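You operate a simulated robot arm through the tools that you are given. There is no shell and no other tool. Be economical: measure what you need, move in short steps, check, and stop when the job is done.

You are at the controls of a simulated robot arm. One attempt, no reset.

TASK
Swap the clamped block's loose white tuft for the grey one, glued in.
Fine: same hole; the grey red-collared tuft from the small rack, glue from the blue box; the white one into the rack's middle well; shut the box; the block stays clamped.
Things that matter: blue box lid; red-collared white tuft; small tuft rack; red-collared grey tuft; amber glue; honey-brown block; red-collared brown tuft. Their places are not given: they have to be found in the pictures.

It is judged by the outcome, as a careful person would: the job done as asked, and still so three seconds after it is handed in. It fails if anything else is knocked over, pushed out of place, dropped, spilled or broken.

THE ROBOT
A 7-joint arm with a two-finger parallel gripper, fixed in place. Base frame: the origin is at the foot of the arm, x ahead of it, y to its left, z up; the work surface is at about z = 13. Units: mm, degrees, N and s.
With the tool pointing down near the work surface it reaches from about 220 to 600 mm from the base axis. Its first joint turns from -66.0 to 66.0 degrees. Payload 2.5 kg.
Tool frame: the origin (TCP) lies between the finger pads and is the grasp point; the fingertips stand 23 mm ahead of it; z points along the fingers, y is the line along which they close. The gripper opens to 94 mm. The fingers are 38 mm wide and 10 mm thick; the gripper's body (54 by 96 mm) begins 39 mm behind the TCP.
Orientation is that of the tool frame in the base frame, as [roll, pitch, yaw] about the fixed x, y, z axes, in that order (R = Rz(yaw) Ry(pitch) Rx(roll)). With the fingers straight down and closing along the base's y, the tool's x points along the base's -x, its y along +y and its z along -z.

THE INTERFACE
- The arm moves only by the tool step_arm. Its argument "steps" is one flat list of numbers, 7 for each row, row after row: the finger opening in m, from 0 to 0.094, then the shift along the base's x, y, z in units of 500 mm (1.0 is 500 mm), then the turn, a rotation vector about the base's x, y, z in units of 120 degrees (1.0 is 120 degrees). In form: [claw, x, y, z, rx, ry, rz, claw, x, y, z, rx, ry, rz, ...]. A call has 1 to 20 rows; each row is the pose to reach, as a shift and turn from the pose commanded when the call began. A call with a number of a shift or a turn outside -1 to 1 is refused whole. A row lasts 0.2 s, in which the tool goes at most 50 mm and 8.6 degrees; a call with a longer step from one row to the next is refused whole, and so is a gripper value outside its range. A pose out of reach is approached as far as the arm can. The call stops where the force on the tool passes 40 N (or 10 N more than at its start, if that is more) or the arm is blocked; 0.2 s more then pass. Each finger travels about 108 mm/s and halts on what it meets, pressing with about 32 N; the grip force reading is that of the motor and also rises with nothing between the fingers. The clock runs only during rows and for 0.2 s after the last one: add rows that repeat a pose to give the fingers time. It gives the time, the measured TCP pose, the force on the tool (base axes), the opening and the grip force at its end, in the units of the frame above (readings bear some noise), and new pictures: "show" is both (left out), scene, wrist or none.
- Cameras (640 x 400 px; columns grow to the right, rows downward): "scene" is fixed at [101.6, -396.6, 545.3]; the picture's right is [0.94, -0.35, 0.00], its down [-0.20, -0.53, -0.83] and it looks along [0.29, 0.77, -0.56] (base axes); focal length 314 px, centre (320, 200). "wrist" rides on the gripper at [-39, 0, -44] in the tool frame; the picture's right is [0.00, -1.00, 0.00], its down [0.97, 0.00, -0.24] and it looks along [0.24, 0.00, 0.97] (tool axes); focal length 218 px, centre (320, 200).
- measure_at(camera, pixels): there is no depth. For up to 12 entries [column, row, z] of the newest picture of that camera ("zoom" is the newest enlarged one), the place [x, y] in the base frame at which the ray of that pixel passes the height z, good to about 2 mm. The clock stands still meanwhile.
- zoom(camera, box): a new picture of the part [left, top, right, bottom] of that camera's present view, enlarged. The clock stands still meanwhile.
- sign_off(): hands the job in; it is judged then, once.

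Go step by step. Measure first, check grasps and placings, and put right what went wrong. The budget is 80 turns and 120 pictures, counting those below and the enlarged ones. Unless the task says otherwise, let go and move clear before handing in, and close with one line.

The tools are called after "Emit:" as a command line: name --argument value ..., lists and objects as JSON in quotes. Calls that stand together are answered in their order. step_arm: Moves the arm, as the interface text tells. Its arguments: {"type":"object","properties":{"steps":{"type":"array","items":{"type":"number"}},"show":{"type":"string","enum":["both","scene","wrist","none"]}},"required":["steps"]} The other tools are called the same way: measure_at (camera, pixels) gives the place at which the rays of pixels pass given heights; zoom (camera, box) takes an enlarged picture of a part of a camera's view; sign_off () hands the job in.

At the start:

```text
clock: 0.0
ee_pos: [392.0, -68.7, 343.3]
tcp_rot: [-180.0, -0.1, -179.9]
wrist_force: [-0.3, -0.2, 0.6]
opening: 94.3
gripper_force: 0.1
```

scene: 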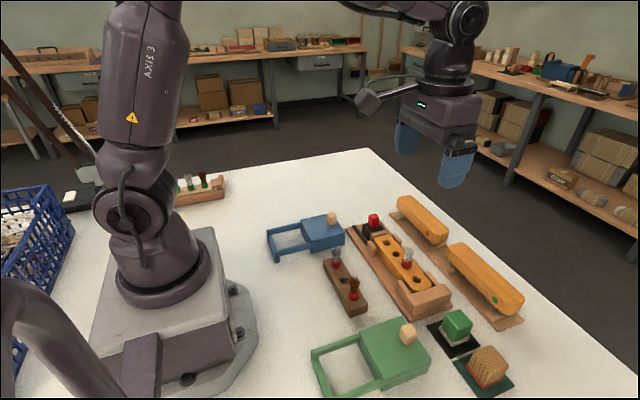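
wrist: 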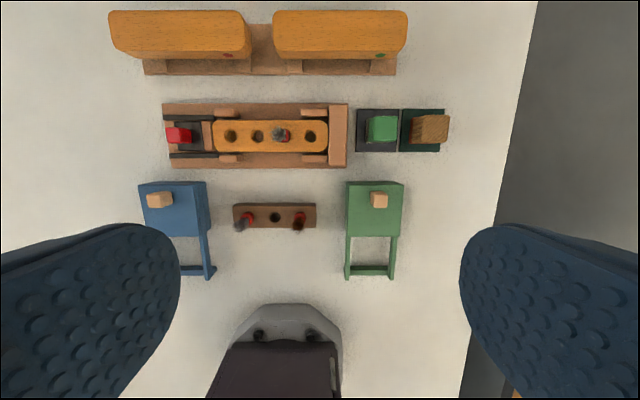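

The wrist view shows the clamped block around (270,135), the small rack around (275,215), the blue box around (175,210) and the green box around (375,210). I'll zoom in on each.

Emit:
zoom --camera "wrist" --box '[120, 90, 360, 240]'

Emit:
zoom --camera "scene" --box '[250, 190, 470, 330]'

```text
2.67 times, centred on (240, 165) of wrist
```

zoom: 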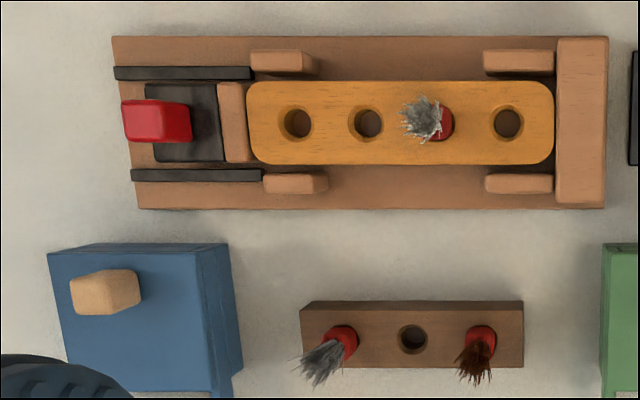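

```text
2.86 times, centred on (360, 260) of scene
```

zoom: 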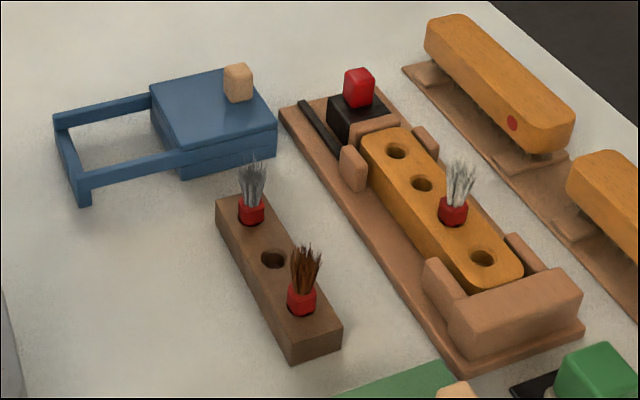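

The white tuft stands in the block's third hole and the rack's middle well is empty. I'll triangulate the heights by measuring the same points from both cameras.

Emit:
measure_at --camera "wrist" --pixels '[[230.6, 136.1, 60], [230.6, 136.1, 40], [310.5, 136.1, 60], [310.5, 136.1, 40], [275, 216.7, 40], [275, 216.7, 60], [249, 217.5, 55], [300, 217.5, 55], [286.5, 135.7, 60], [160, 200, 70], [160, 200, 90], [164, 193, 60]]'

Emit:
measure_at --camera "scene" --pixels '[[389, 242.8, 60], [389, 242.8, 40], [419, 280.3, 60], [419, 280.3, 40], [345, 280.6, 40], [345, 280.6, 60], [338, 263, 55], [355, 294, 55], [408.5, 264, 60], [333, 219, 70], [333, 219, 90], [333, 225, 60]]'

```text
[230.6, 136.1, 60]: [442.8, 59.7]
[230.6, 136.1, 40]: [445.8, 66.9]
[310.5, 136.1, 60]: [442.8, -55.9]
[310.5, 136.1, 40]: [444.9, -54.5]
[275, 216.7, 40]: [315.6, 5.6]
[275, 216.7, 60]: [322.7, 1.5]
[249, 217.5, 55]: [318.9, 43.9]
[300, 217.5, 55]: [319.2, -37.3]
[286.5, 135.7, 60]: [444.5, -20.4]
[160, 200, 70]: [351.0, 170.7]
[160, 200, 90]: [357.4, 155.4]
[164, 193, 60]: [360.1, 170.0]
```

```text
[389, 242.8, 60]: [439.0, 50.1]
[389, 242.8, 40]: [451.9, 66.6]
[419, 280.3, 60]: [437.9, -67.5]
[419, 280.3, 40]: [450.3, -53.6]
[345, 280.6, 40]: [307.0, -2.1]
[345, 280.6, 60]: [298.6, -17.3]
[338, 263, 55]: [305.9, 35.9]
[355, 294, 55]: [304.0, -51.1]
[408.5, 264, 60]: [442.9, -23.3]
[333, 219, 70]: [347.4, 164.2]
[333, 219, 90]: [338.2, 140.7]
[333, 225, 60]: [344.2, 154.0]
```

The block top is at z≈42 and the rack top at z≈30, with hole 3 near (447,-15). Next I'll move over the blue box for a closer look.

Emit:
step_arm --steps '[0.094, -0.014, 0.076, -0.041, 0, 0, 0, 0.094, -0.028, 0.152, -0.082, 0, 0, 0, 0.094, -0.042, 0.228, -0.123, 0, 0, 0, 0.094, -0.056, 0.304, -0.164, 0, 0, 0, 0.094, -0.07, 0.38, -0.205, 0, 0, 0, 0.094, -0.084, 0.456, -0.246, 0, 0, 0, 0.094, -0.084, 0.456, -0.246, 0, 0, 0]'

```text
clock: 1.6
ee_pos: [348.7, 157.1, 220.3]
tcp_rot: [179.9, 0.0, -180.0]
wrist_force: [0.6, -0.6, 0.6]
opening: 94.0
gripper_force: 0.0
```

scene: 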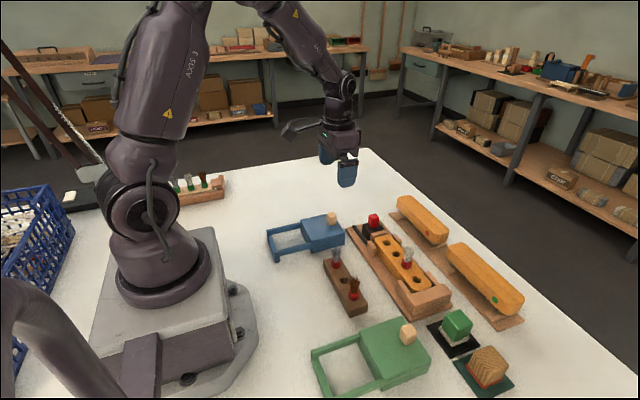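
wrist: 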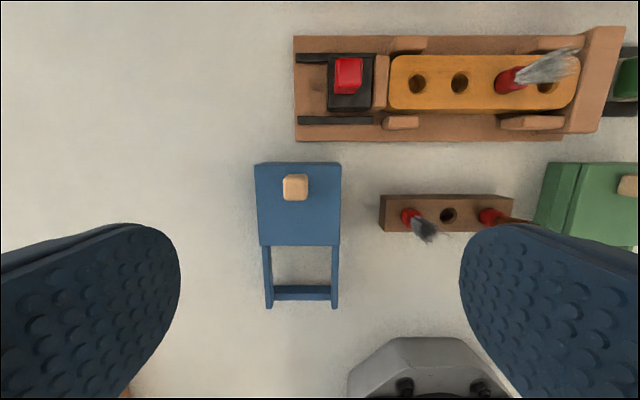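

Emit:
zoom --camera "wrist" --box '[220, 140, 380, 320]'

Emit:
zoom --camera "scene" --box '[255, 195, 365, 270]'

Emit:
measure_at --camera "wrist" --pixels '[[295, 187, 60], [295, 187, 80], [256, 164, 55], [339, 164, 55], [260, 245, 55], [302, 306, 30], [417, 84, 42], [460, 84, 42], [547, 84, 42], [448, 215, 30], [409, 216, 38], [490, 215, 38]]'

Emit:
measure_at --camera "scene" --pixels '[[332.5, 213.5, 60], [332.5, 213.5, 80], [332, 223, 50], [343, 232, 50], [345, 244, 13], [314, 256, 13], [303, 222, 50], [280, 259, 13]]'

```text
2.22 times, centred on (300, 230) of wrist
```

zoom: 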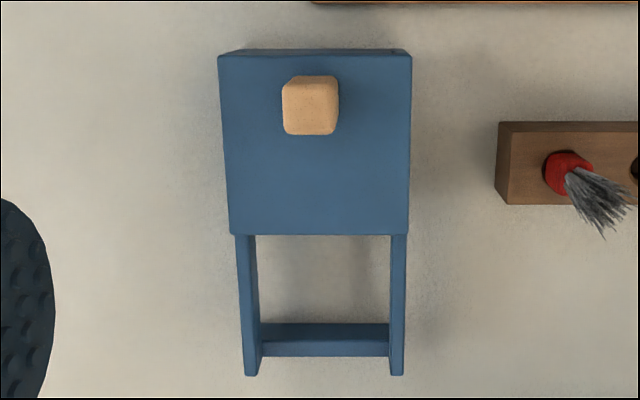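

```text
5.33 times, centred on (310, 232) of scene
```

zoom: 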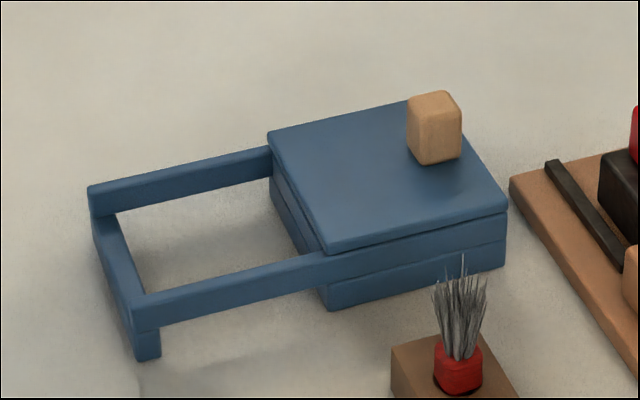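

```text
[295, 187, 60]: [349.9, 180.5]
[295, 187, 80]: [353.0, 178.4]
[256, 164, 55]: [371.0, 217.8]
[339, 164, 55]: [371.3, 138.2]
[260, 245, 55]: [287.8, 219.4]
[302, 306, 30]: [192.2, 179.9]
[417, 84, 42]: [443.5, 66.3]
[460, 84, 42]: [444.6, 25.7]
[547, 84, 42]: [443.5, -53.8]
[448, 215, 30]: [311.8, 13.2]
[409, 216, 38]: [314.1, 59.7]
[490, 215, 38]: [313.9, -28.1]
```

```text
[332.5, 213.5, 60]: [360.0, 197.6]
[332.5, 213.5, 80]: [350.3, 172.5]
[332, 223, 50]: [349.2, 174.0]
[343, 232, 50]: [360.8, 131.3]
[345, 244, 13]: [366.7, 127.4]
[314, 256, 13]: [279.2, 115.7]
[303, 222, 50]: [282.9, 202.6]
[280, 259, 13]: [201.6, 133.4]
```

Emit:
measure_at --camera "scene" --pixels '[[345.1, 234.3, 45], [345.1, 234.3, 55], [331.8, 212.7, 75], [331.8, 224.5, 45], [331.8, 224.5, 55], [268, 230.5, 45], [277.5, 252, 45]]'

Emit:
measure_at --camera "wrist" --pixels '[[341.4, 164.8, 45], [341.4, 164.8, 55], [296.5, 188.6, 75], [259, 245.5, 45], [340.5, 245.5, 45], [264, 308, 45], [336, 308, 45]]'

```text
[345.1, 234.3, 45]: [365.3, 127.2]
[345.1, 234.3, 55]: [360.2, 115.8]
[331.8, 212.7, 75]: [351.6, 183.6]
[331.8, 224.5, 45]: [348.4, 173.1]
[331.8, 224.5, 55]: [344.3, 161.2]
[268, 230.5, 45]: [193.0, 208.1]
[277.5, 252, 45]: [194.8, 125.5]
```

```text
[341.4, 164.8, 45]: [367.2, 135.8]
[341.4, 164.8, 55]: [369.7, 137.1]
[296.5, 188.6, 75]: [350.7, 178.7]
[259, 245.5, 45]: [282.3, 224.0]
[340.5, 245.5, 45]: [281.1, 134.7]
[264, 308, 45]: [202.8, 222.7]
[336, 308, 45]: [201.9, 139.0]
```

The knob sits at about (351,179), z 38 to 70, with the lid top near z≈39. I'll descend over it with the fingers half open and check with the wrist camera.

Emit:
step_arm --steps '[0.06, 0.004, 0.042, -0.06, 0, 0, 0, 0.06, 0.004, 0.042, -0.12, 0, 0, 0, 0.06, 0.004, 0.042, -0.18, 0, 0, 0, 0.06, 0.004, 0.042, -0.24, 0, 0, 0, 0.06, 0.004, 0.042, -0.26, 0, 0, 0, 0.06, 0.004, 0.042, -0.26, 0, 0, 0]'

```text
clock: 3.0
ee_pos: [350.9, 179.1, 89.9]
tcp_rot: [-180.0, 0.0, 179.9]
wrist_force: [-0.5, 0.6, -0.6]
opening: 60.3
gripper_force: 0.1
```

scene: 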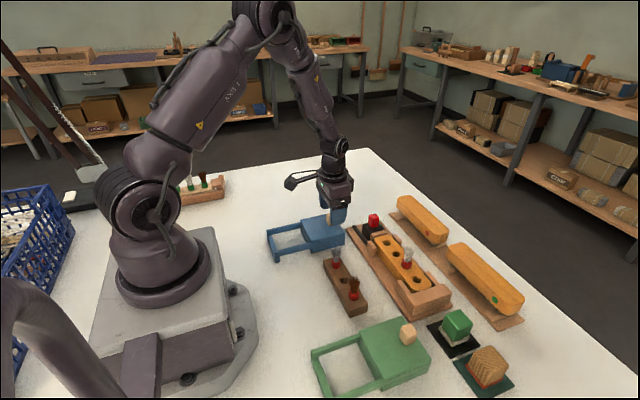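
wrist: 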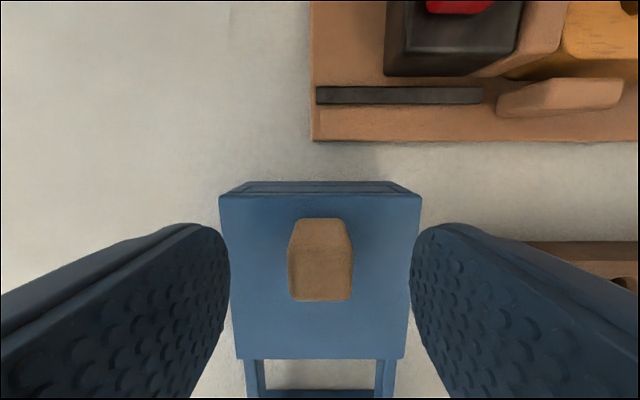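

The knob at (320,260) is centred between the fingers. I'll go down 23 mm and close.

Emit:
step_arm --steps '[0.06, 0, 0, -0.03, 0, 0, 0, 0.06, 0, 0, -0.046, 0, 0, 0, 0.03, 0, 0, -0.046, 0, 0, 0, 0.01, 0, 0, -0.046, 0, 0, 0, 0.01, 0, 0, -0.046, 0, 0, 0, 0.01, 0, 0, -0.046, 0, 0, 0]' --show "wrist"

```text
clock: 4.4
ee_pos: [351.5, 178.8, 65.8]
tcp_rot: [180.0, 0.0, 179.9]
wrist_force: [0.7, -1.5, -0.9]
opening: 21.6
gripper_force: 45.3
```

wrist: 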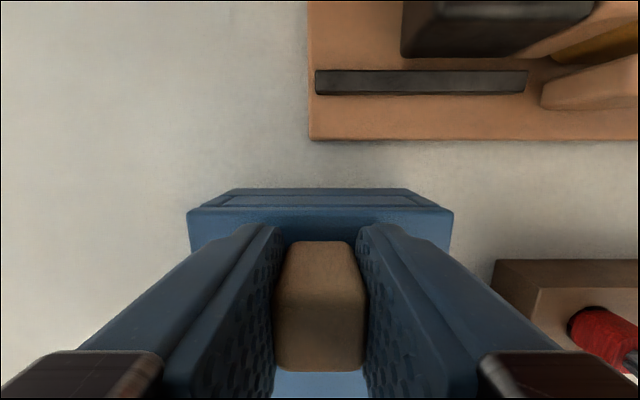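

The knob is gripped at 21.6 mm. I'll slide it slowly toward -x, 30 mm to begin with.

Emit:
step_arm --steps '[0.01, -0.015, 0, 0, 0, 0, 0, 0.01, -0.03, 0, 0, 0, 0, 0, 0.01, -0.045, 0, 0, 0, 0, 0, 0.01, -0.06, 0, 0, 0, 0, 0]'

```text
clock: 5.4
ee_pos: [320.3, 180.5, 66.6]
tcp_rot: [180.0, 0.0, -179.9]
wrist_force: [0.8, 2.2, -11.5]
opening: 21.4
gripper_force: 45.3
```

scene: 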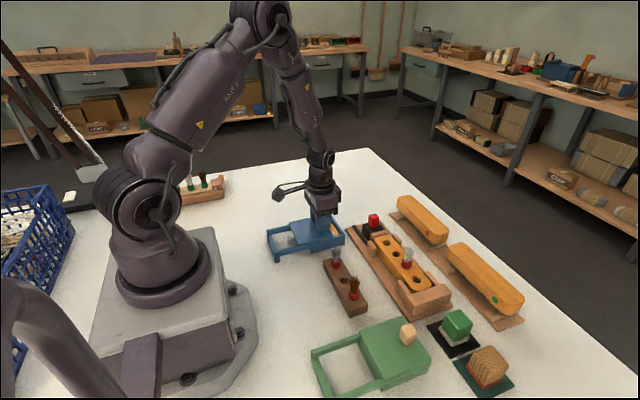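
wrist: 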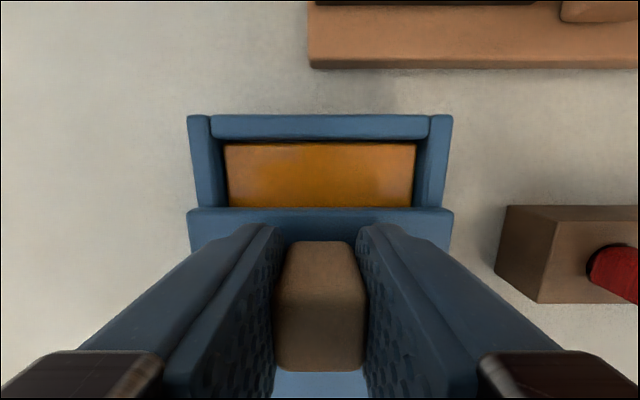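

The lid slides and the amber glue shows at (320,175). I'll slide it another 42 mm.

Emit:
step_arm --steps '[0.01, -0.015, 0, 0, 0, 0, 0, 0.01, -0.03, 0, 0, 0, 0, 0, 0.01, -0.045, 0, 0, 0, 0, 0, 0.01, -0.06, 0, 0, 0, 0, 0, 0.01, -0.075, 0, 0, 0, 0, 0, 0.01, -0.085, 0, 0, 0, 0, 0]'

```text
clock: 6.8
ee_pos: [277.8, 179.6, 65.9]
tcp_rot: [-180.0, 0.0, -180.0]
wrist_force: [-0.7, 1.1, -27.9]
opening: 21.8
gripper_force: 44.6
```

scene: 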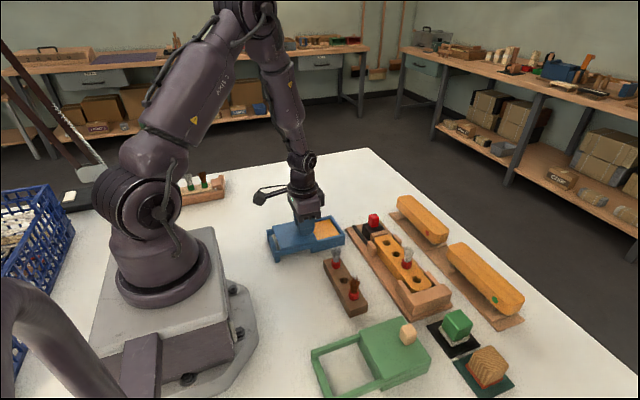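
wrist: 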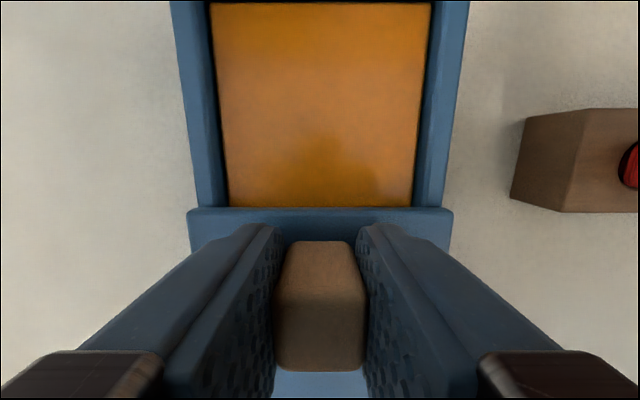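

The glue is well exposed at (320,110). I'll release the knob, lift, and check the lid.

Emit:
step_arm --steps '[0.03, 0, 0, 0, 0, 0, 0, 0.06, 0, 0, 0, 0, 0, 0, 0.06, 0, 0, 0.04, 0, 0, 0, 0.06, 0, 0, 0.12, 0, 0, 0, 0.06, 0, 0, 0.2, 0, 0, 0, 0.06, 0, 0, 0.28, 0, 0, 0]'

```text
clock: 8.2
ee_pos: [279.5, 176.2, 207.0]
tcp_rot: [180.0, 0.0, -180.0]
wrist_force: [0.3, -0.2, 0.0]
opening: 59.9
gripper_force: 0.0
```

scene: 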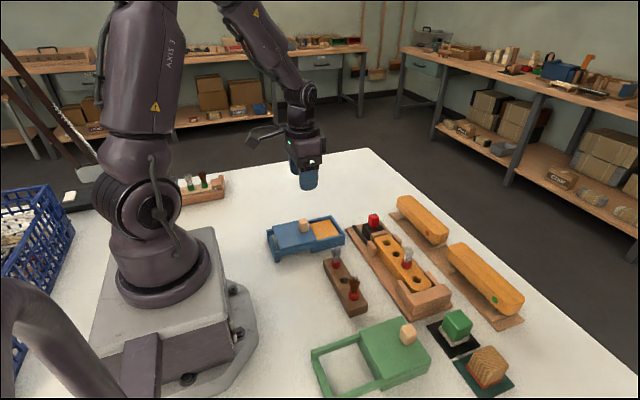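
wrist: 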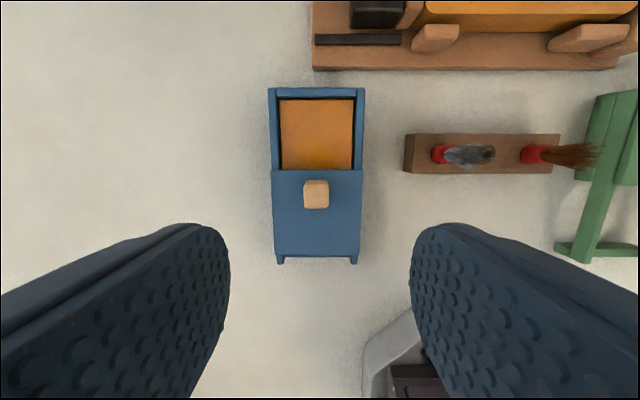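

The lid rests open on its rails. Next I'll move over the white tuft in hole 3.

Emit:
step_arm --steps '[0.06, 0.055, -0.064, 0, 0, 0, 0, 0.06, 0.111, -0.129, 0, 0, 0, 0, 0.06, 0.167, -0.193, 0, 0, 0, 0, 0.06, 0.222, -0.257, 0, 0, 0, 0, 0.06, 0.278, -0.322, 0, 0, 0, 0, 0.06, 0.334, -0.386, -0.04, 0, 0, 0, 0.06, 0.334, -0.386, -0.04, 0, 0, 0]'

```text
clock: 9.8
ee_pos: [445.3, -16.3, 187.9]
tcp_rot: [-180.0, 0.0, -180.0]
wrist_force: [-0.4, -0.7, 0.2]
opening: 59.9
gripper_force: 0.1
```

scene: 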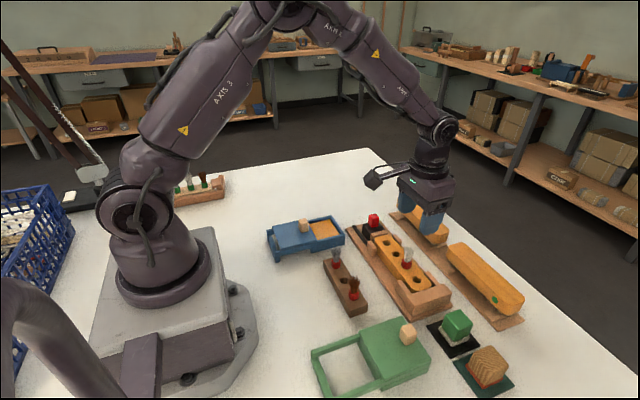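
wrist: 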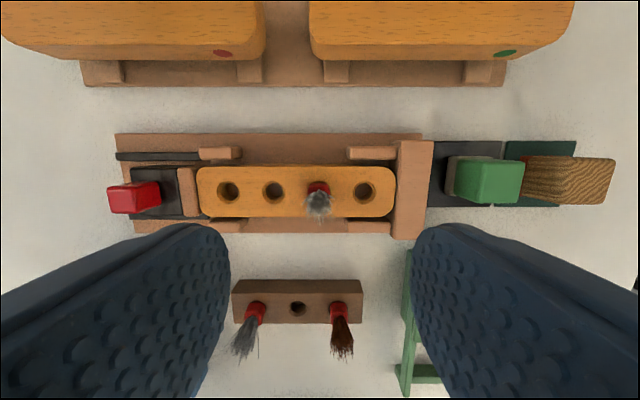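

Emit:
zoom --camera "wrist" --box '[220, 150, 420, 275]'

Emit:
zoom --camera "scene" --box '[320, 220, 460, 320]'

Emit:
measure_at --camera "wrist" --pixels '[[228, 191, 42], [273, 191, 42], [364, 191, 42], [319, 187, 50], [298, 308, 30], [255, 310, 38], [338, 310, 38]]'

```text
3.20 times, centred on (320, 212) of wrist
```

zoom: 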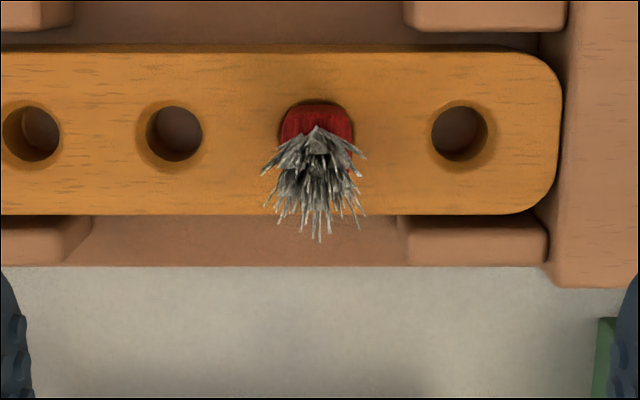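

```text
4.00 times, centred on (390, 270) of scene
```

zoom: 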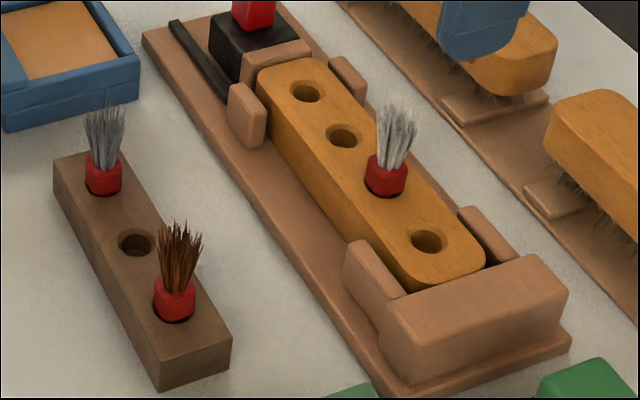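

```text
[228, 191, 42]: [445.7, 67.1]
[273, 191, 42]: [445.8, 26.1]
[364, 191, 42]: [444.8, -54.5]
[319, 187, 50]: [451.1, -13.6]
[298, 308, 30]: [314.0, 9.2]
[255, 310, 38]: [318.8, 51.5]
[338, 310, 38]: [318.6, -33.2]
```

The gripper is centred on hole 3. I'll go down around the white tuft with the fingertips just above the block and check.

Emit:
step_arm --steps '[0.05, 0, 0, -0.08, 0, 0, 0, 0.05, 0, 0, -0.16, 0, 0, 0, 0.05, 0, 0, -0.22, 0, 0, 0, 0.05, 0, 0, -0.236, 0, 0, 0, 0.05, 0, 0, -0.236, 0, 0, 0]'

Emit:
zoom --camera "scene" --box '[360, 190, 460, 290]'

```text
clock: 11.0
ee_pos: [445.7, -15.0, 67.7]
tcp_rot: [180.0, 0.0, 180.0]
wrist_force: [-0.1, 1.3, -0.3]
opening: 50.1
gripper_force: 0.0
```

scene: 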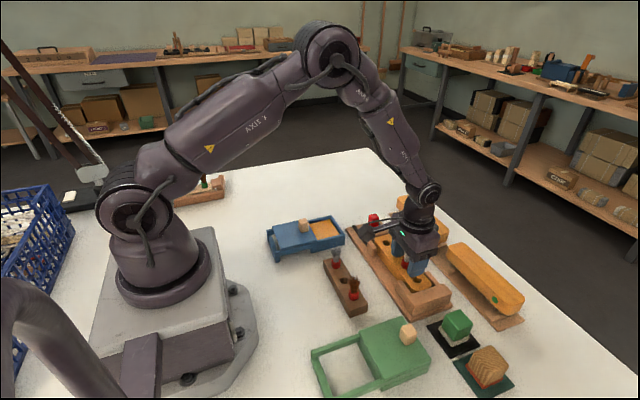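
wrist: 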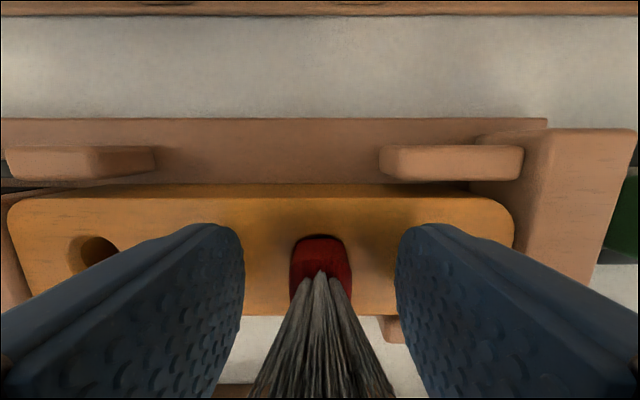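

```text
4.00 times, centred on (410, 240) of scene
```

zoom: 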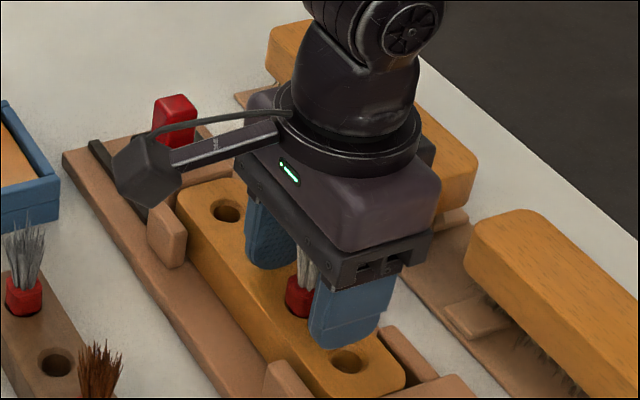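

The collar at (320,260) is centred between the fingers. Closing now.

Emit:
step_arm --steps '[0.03, 0, 0, 0, 0, 0, 0, 0.01, 0, 0, 0, 0, 0, 0, 0.01, 0, 0, 0, 0, 0, 0, 0.01, 0, 0, 0, 0, 0, 0]' --show "wrist"

```text
clock: 12.0
ee_pos: [445.5, -14.3, 69.9]
tcp_rot: [179.9, 0.0, 180.0]
wrist_force: [-0.4, -0.4, -0.4]
opening: 16.4
gripper_force: 31.5
```

wrist: 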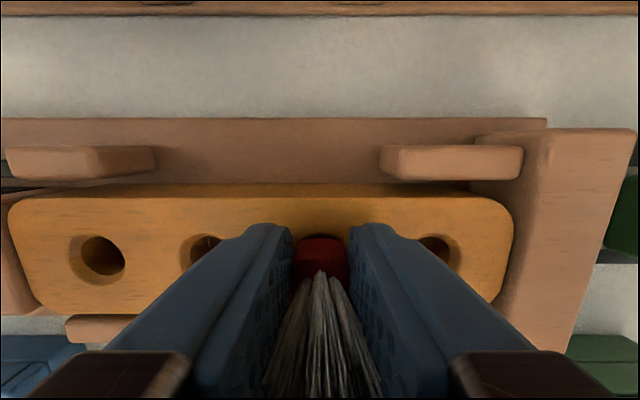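

The collar is gripped at 16.4 mm. I'll lift straight up, slowly.

Emit:
step_arm --steps '[0.01, 0, 0, 0.02, 0, 0, 0, 0.01, 0, 0, 0.04, 0, 0, 0, 0.01, 0, 0, 0.06, 0, 0, 0, 0.01, 0, 0, 0.09, 0, 0, 0, 0.01, 0, 0, 0.13, 0, 0, 0, 0.01, 0, 0, 0.17, 0, 0, 0]'

Emit:
zoom --camera "scene" --box '[320, 170, 480, 310]'

```text
clock: 13.4
ee_pos: [445.4, -12.3, 153.4]
tcp_rot: [180.0, -0.1, -179.9]
wrist_force: [-0.3, -1.0, 0.2]
opening: 16.6
gripper_force: 32.1
```

scene: 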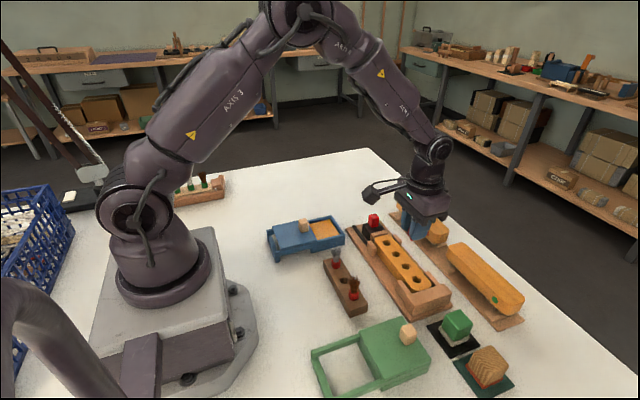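
wrist: 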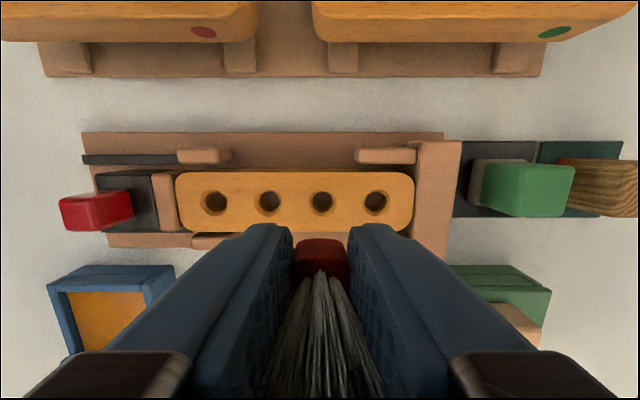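

```text
2.86 times, centred on (400, 240) of scene
```

zoom: 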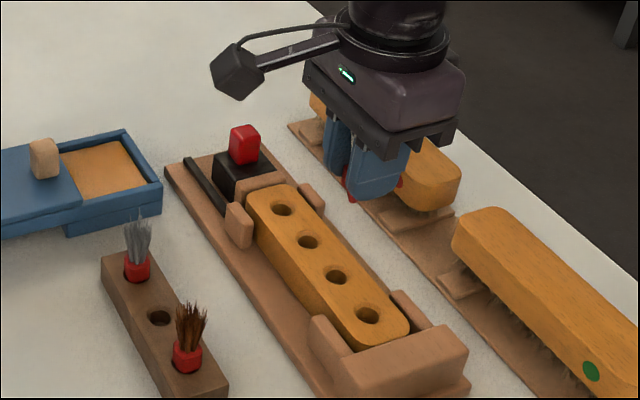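

The white tuft is out and hole 3 is empty. I'll carry it to just behind the rack so the wrist camera sits directly above the middle well.

Emit:
step_arm --steps '[0.01, -0.08, 0.012, 0.01, 0, 0, 0, 0.01, -0.16, 0.024, 0.02, 0, 0, 0, 0.01, -0.24, 0.036, 0.02, 0, 0, 0, 0.01, -0.32, 0.047, 0.02, 0, 0, 0, 0.01, -0.344, 0.047, 0.02, 0, 0, 0, 0.01, -0.344, 0.047, 0.02, 0, 0, 0]'

Emit:
zoom --camera "scene" --box '[270, 180, 400, 320]'

Emit:
zoom --camera "wrist" --box '[240, 90, 400, 190]'

```text
clock: 14.8
ee_pos: [272.6, 11.3, 163.0]
tcp_rot: [-180.0, -0.1, 180.0]
wrist_force: [0.5, -0.3, 0.2]
opening: 16.3
gripper_force: 32.1
```

scene: 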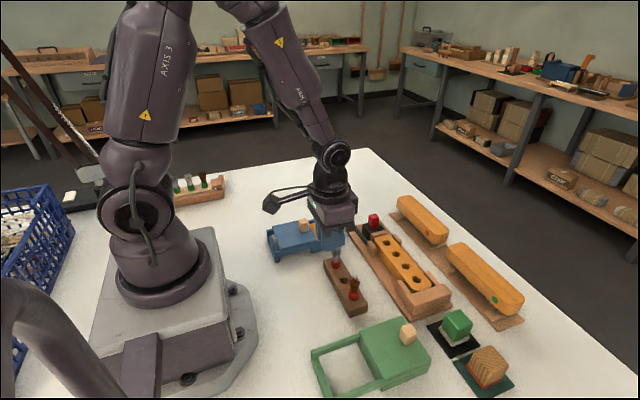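
wrist: 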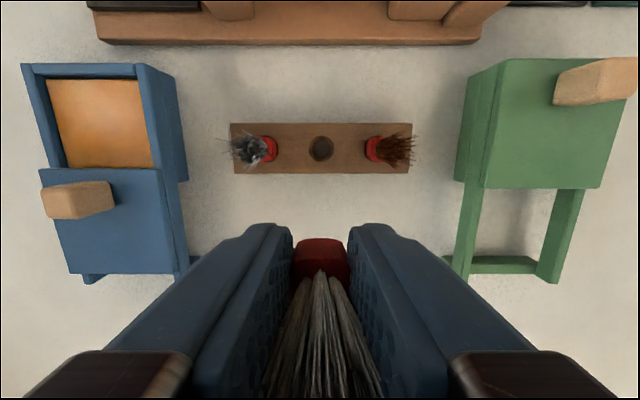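

```text
2.86 times, centred on (335, 250) of scene
```

zoom: 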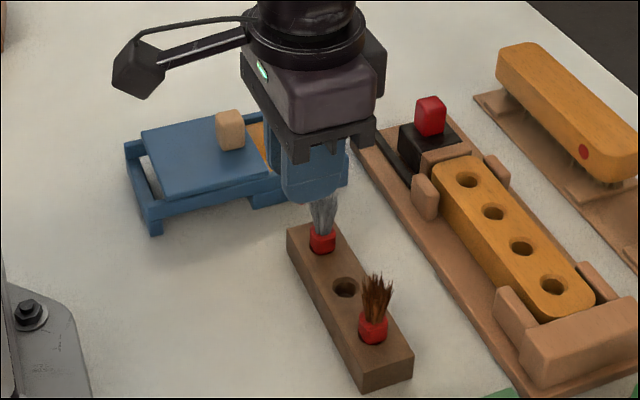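

```text
4.00 times, centred on (320, 140) of wrist
```

zoom: 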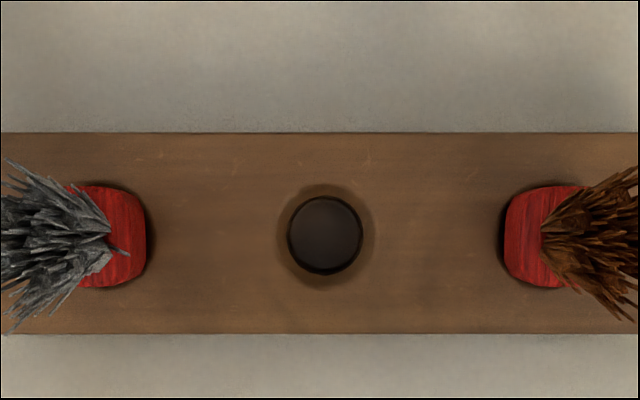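

Emit:
measure_at --camera "wrist" --pixels '[[321.3, 148.5, 24], [321.3, 148.5, 34], [276, 149, 36], [366, 149, 36], [231, 123, 30], [412, 123, 30], [231, 173, 30], [100, 120, 30]]'

Emit:
measure_at --camera "scene" --pixels '[[344, 280.7, 24], [344, 280.7, 34]]'

```text
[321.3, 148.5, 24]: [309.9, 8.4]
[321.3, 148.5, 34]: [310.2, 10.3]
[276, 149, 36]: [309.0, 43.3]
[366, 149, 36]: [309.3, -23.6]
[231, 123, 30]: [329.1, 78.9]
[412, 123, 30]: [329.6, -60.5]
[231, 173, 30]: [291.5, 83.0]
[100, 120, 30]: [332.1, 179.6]
```

```text
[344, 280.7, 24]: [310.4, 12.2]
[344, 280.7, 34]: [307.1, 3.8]
```

The middle well is at about (310,9.4) with its top near z≈27. I'll move over it and part-way down.

Emit:
step_arm --steps '[0.01, 0.04, 0, -0.04, 0, 0, 0, 0.01, 0.0734, 0.0006, -0.08, 0, 0, 0, 0.01, 0.0734, 0.0006, -0.12, 0, 0, 0, 0.01, 0.0734, 0.0006, -0.14, 0, 0, 0, 0.01, 0.0734, 0.0006, -0.14, 0, 0, 0]'

Emit:
zoom --camera "scene" --box '[310, 220, 390, 320]'

```text
clock: 16.0
ee_pos: [310.7, 9.3, 94.1]
tcp_rot: [-180.0, -0.1, -180.0]
wrist_force: [-0.8, 0.7, -1.0]
opening: 16.4
gripper_force: 32.2
```

scene: 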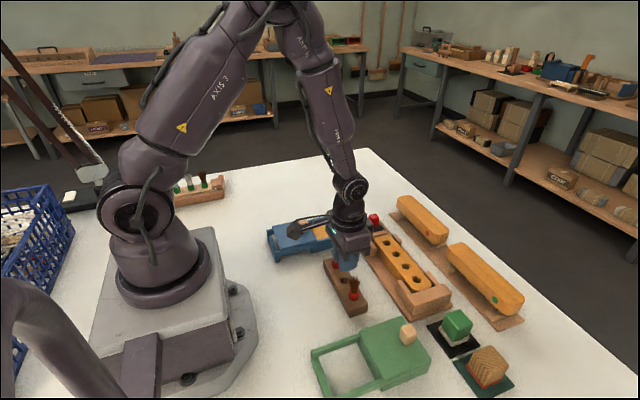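
wrist: 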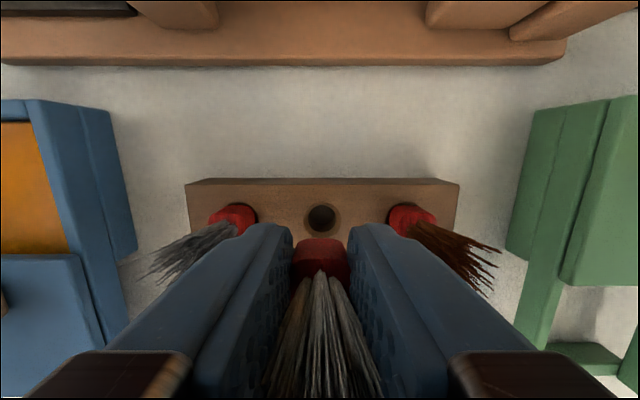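

```text
4.00 times, centred on (350, 270) of scene
```

zoom: 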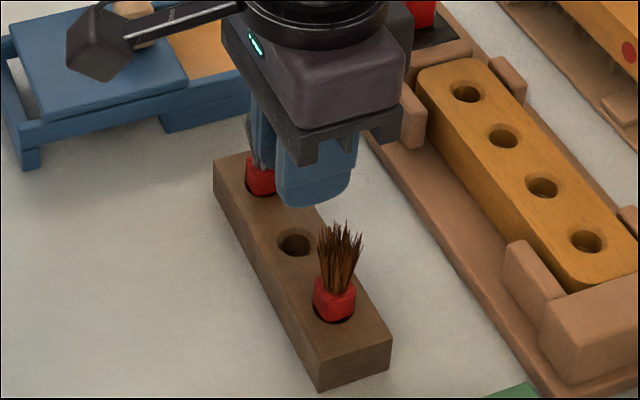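

Emit:
measure_at --camera "wrist" --pixels '[[321, 218.5, 24], [321, 218.5, 30], [320, 178, 27], [188, 180, 27], [458, 181, 27], [188, 188, 13]]'

```text
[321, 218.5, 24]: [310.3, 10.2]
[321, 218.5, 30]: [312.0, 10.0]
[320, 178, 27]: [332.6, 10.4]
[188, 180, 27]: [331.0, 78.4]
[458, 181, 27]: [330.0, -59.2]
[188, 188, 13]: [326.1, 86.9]
```

The well measures (311,9.7), which matches where I am. I'll descend slowly and watch the force.

Emit:
step_arm --steps '[0.01, 0.001, 0.0006, -0.02, 0, 0, 0, 0.01, 0.001, 0.0006, -0.036, 0, 0, 0, 0.01, 0.001, 0.0006, -0.044, 0, 0, 0, 0.01, 0.001, 0.0006, -0.052, 0, 0, 0, 0.01, 0.001, 0.0006, -0.058, 0, 0, 0]'

Emit:
zoom --camera "scene" --box '[310, 220, 390, 320]'

```text
clock: 17.2
ee_pos: [311.3, 10.8, 65.2]
tcp_rot: [179.9, 0.0, -180.0]
wrist_force: [0.0, 0.5, -0.1]
opening: 16.1
gripper_force: 31.7
```

scene: 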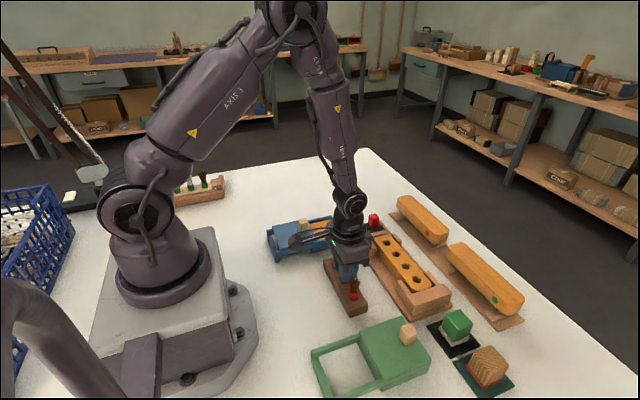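
wrist: 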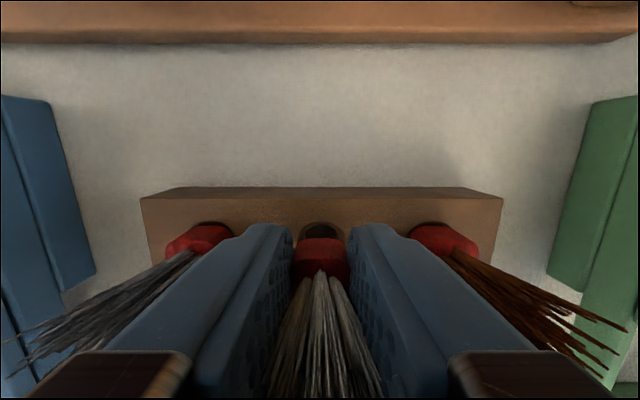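

```text
4.00 times, centred on (350, 270) of scene
```

zoom: 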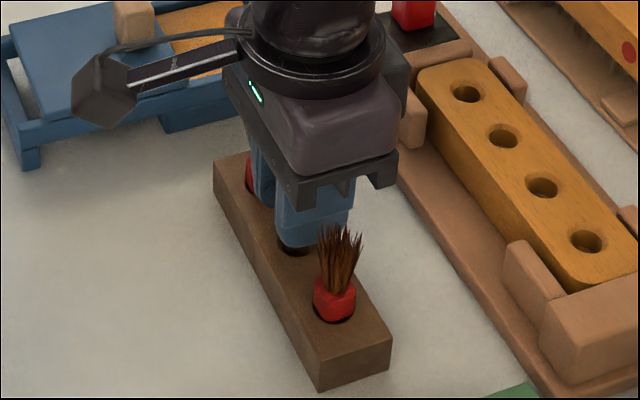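

There's no contact yet. I'll keep going down in small steps.

Emit:
step_arm --steps '[0.01, 0, 0, -0.005, 0, 0, 0, 0.01, 0, 0, -0.01, 0, 0, 0, 0.01, 0, 0, -0.014, 0, 0, 0, 0.01, 0, 0, -0.018, 0, 0, 0]' --show "wrist"

Emit:
zoom --camera "scene" --box '[320, 240, 376, 310]'

```text
clock: 18.2
ee_pos: [311.0, 10.0, 55.8]
tcp_rot: [180.0, 0.0, 179.9]
wrist_force: [-0.2, 0.3, -0.3]
opening: 16.2
gripper_force: 32.1
```

wrist: 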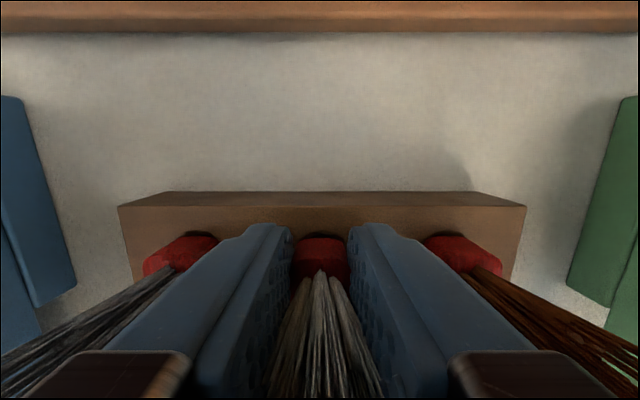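

```text
5.71 times, centred on (348, 275) of scene
```

zoom: 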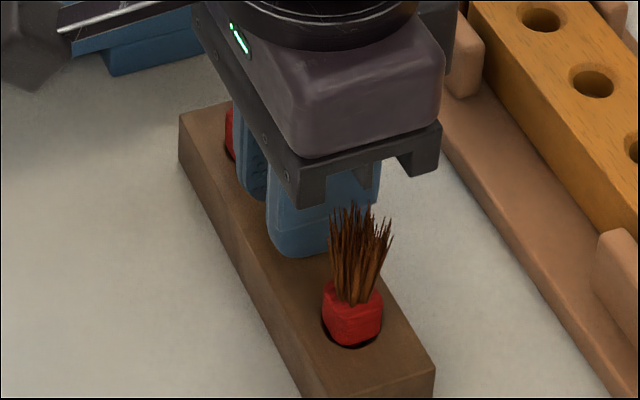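

My collar (row 238) is nearly level with its neighbours (row 234). I'll go down a little more in 1 mm steps.

Emit:
step_arm --steps '[0.01, 0, 0, -0.002, 0, 0, 0, 0.01, 0, 0, -0.004, 0, 0, 0, 0.01, 0, 0, -0.006, 0, 0, 0]' --show "wrist"

```text
clock: 19.0
ee_pos: [310.8, 11.0, 53.2]
tcp_rot: [-180.0, 0.0, 179.9]
wrist_force: [-0.5, -0.2, 0.3]
opening: 16.5
gripper_force: 31.7
```

wrist: 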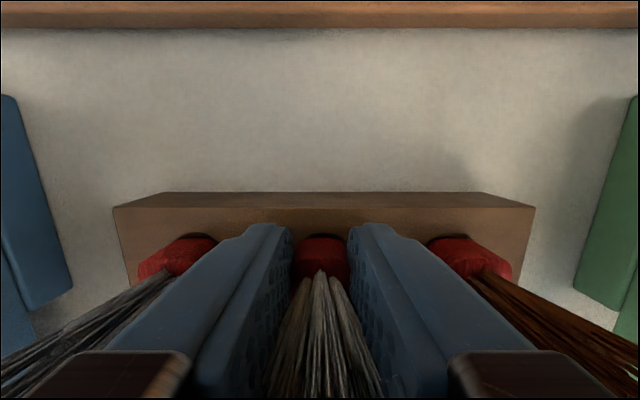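

Emit:
step_arm --steps '[0.01, 0, 0, -0.002, 0, 0, 0, 0.01, 0, 0, -0.004, 0, 0, 0]' --show "wrist"

Emit:
zoom --camera "scene" --box '[320, 240, 376, 310]'

```text
clock: 19.6
ee_pos: [310.9, 11.6, 51.4]
tcp_rot: [180.0, -0.1, 180.0]
wrist_force: [-7.0, -2.3, 23.5]
opening: 16.4
gripper_force: 32.5
```

wrist: 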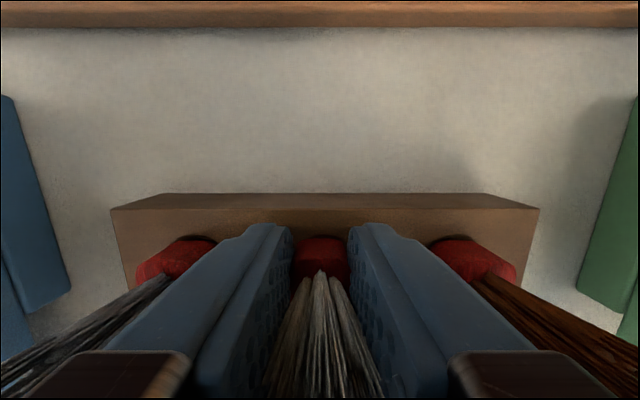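

```text
5.71 times, centred on (348, 275) of scene
```

zoom: 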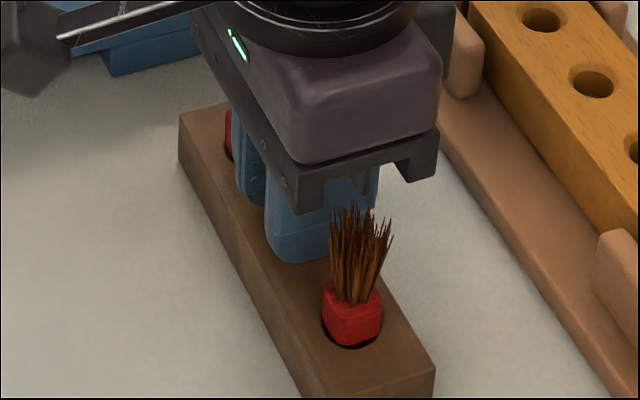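

There's a firm 23 N contact, so the tuft is seated at the neighbours' height. I'll open a little (34 mm) and lift straight up.

Emit:
step_arm --steps '[0.016, 0, 0, 0.001, 0, 0, 0, 0.032, 0, 0, 0.001, 0, 0, 0, 0.032, 0, 0, 0.001, 0, 0, 0, 0.032, 0, 0, 0.03, 0, 0, 0, 0.032, 0, 0, 0.07, 0, 0, 0, 0.032, 0, 0, 0.14, 0, 0, 0, 0.032, -0.04, 0, 0.2, 0, 0, 0, 0.032, -0.07, 0, 0.2, 0, 0, 0, 0.032, -0.07, 0, 0.2, 0, 0, 0]'

Emit:
zoom --camera "scene" --box '[310, 220, 390, 320]'

Emit:
zoom --camera "wrist" --box '[240, 90, 400, 190]'

```text
clock: 21.6
ee_pos: [276.0, 9.3, 151.8]
tcp_rot: [180.0, 0.1, -180.0]
wrist_force: [0.0, 0.6, 1.1]
opening: 32.0
gripper_force: 0.0
```

scene: 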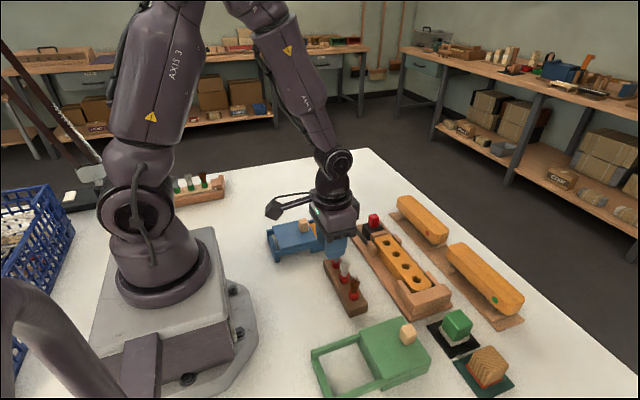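
wrist: 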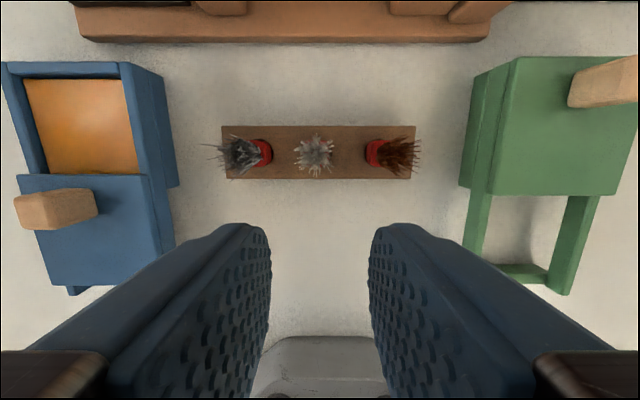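

```text
4.00 times, centred on (350, 270) of scene
```

zoom: 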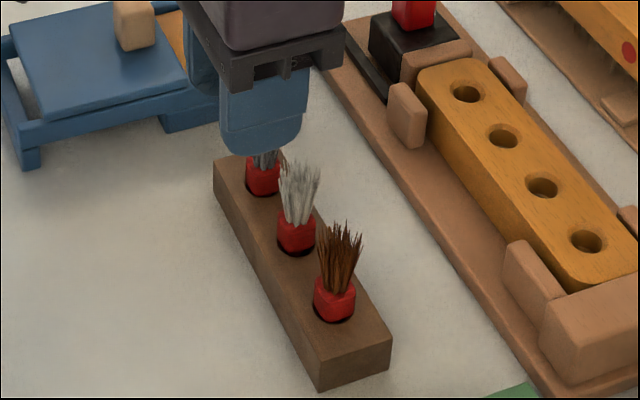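

```text
4.00 times, centred on (320, 140) of wrist
```

zoom: 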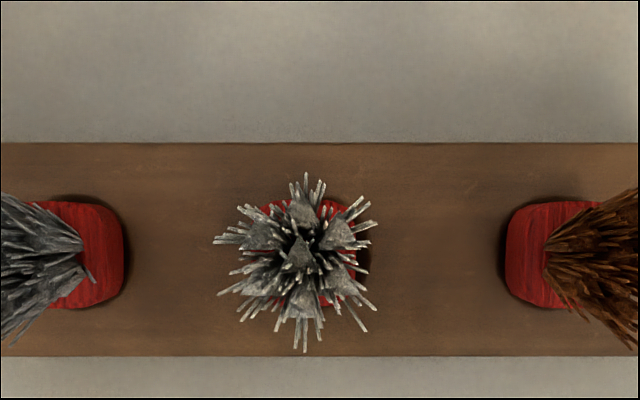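

The white tuft stands in the middle well. Next I'll move over so the camera is directly above the grey tuft.

Emit:
step_arm --steps '[0.032, 0, 0.04, 0, 0, 0, 0, 0.032, 0, 0.084, 0, 0, 0, 0, 0.032, 0, 0.084, 0, 0, 0, 0]' --show "wrist"

Emit:
zoom --camera "wrist" --box '[240, 90, 400, 190]'

```text
clock: 22.4
ee_pos: [277.6, 51.6, 150.9]
tcp_rot: [180.0, 0.0, 179.8]
wrist_force: [0.0, 0.4, -0.2]
opening: 32.0
gripper_force: 0.1
```

wrist: 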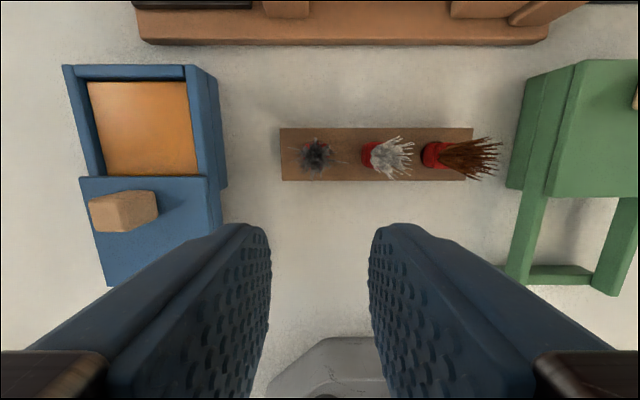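

```text
4.00 times, centred on (320, 140) of wrist
```

zoom: 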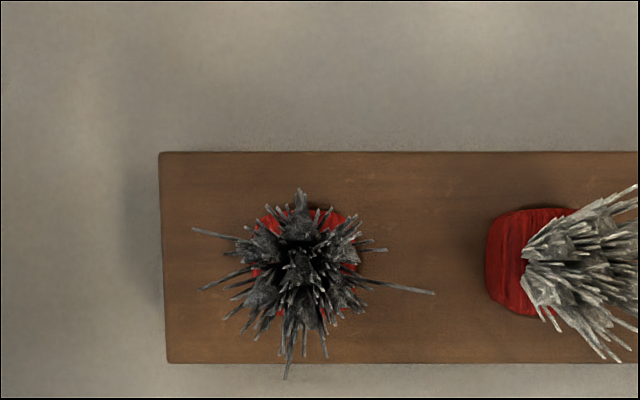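

Emit:
measure_at --camera "wrist" --pixels '[[316.5, 154.5, 38], [316.5, 154.5, 28], [374, 156, 38], [92, 90, 35], [188, 90, 35], [105, 172, 35], [195, 172, 35], [150, 185, 72]]'

```text
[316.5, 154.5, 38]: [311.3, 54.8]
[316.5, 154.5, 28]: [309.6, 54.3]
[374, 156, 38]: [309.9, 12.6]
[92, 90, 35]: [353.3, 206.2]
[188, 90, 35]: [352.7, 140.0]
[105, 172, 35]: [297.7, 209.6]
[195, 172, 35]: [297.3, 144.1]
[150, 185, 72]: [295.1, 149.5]
```

Grey is at about (310.8,52.5). I'll descend around it with a 36 mm opening.

Emit:
step_arm --steps '[0.036, 0.0706, 0.0014, 0, 0, 0, 0, 0.036, 0.0706, 0.0014, -0.08, 0, 0, 0, 0.036, 0.0706, 0.0014, -0.14, 0, 0, 0, 0.036, 0.0706, 0.0014, -0.18, 0, 0, 0, 0.036, 0.0706, 0.0014, -0.194, 0, 0, 0, 0.036, 0.0706, 0.0014, -0.194, 0, 0, 0]' --show "wrist"

Emit:
zoom --camera "scene" --box '[310, 220, 390, 320]'

```text
clock: 23.8
ee_pos: [311.5, 54.0, 55.8]
tcp_rot: [180.0, 0.0, 179.9]
wrist_force: [0.3, 0.3, 0.3]
opening: 36.0
gripper_force: 0.1
```

wrist: 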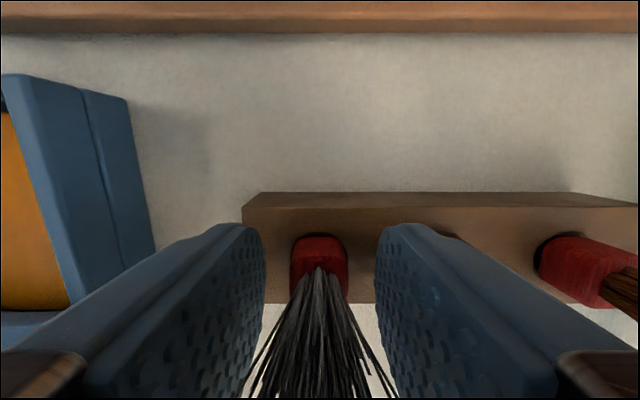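

```text
4.00 times, centred on (350, 270) of scene
```

zoom: 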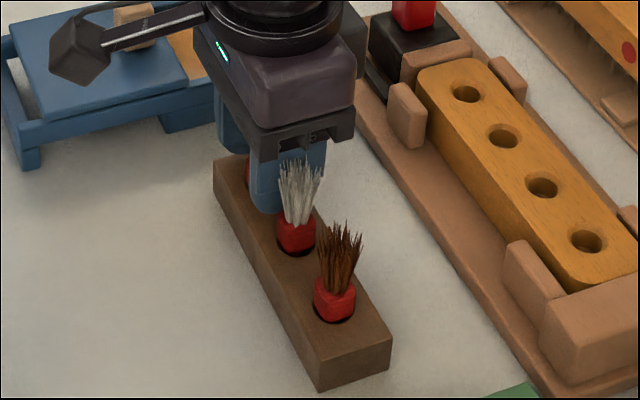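

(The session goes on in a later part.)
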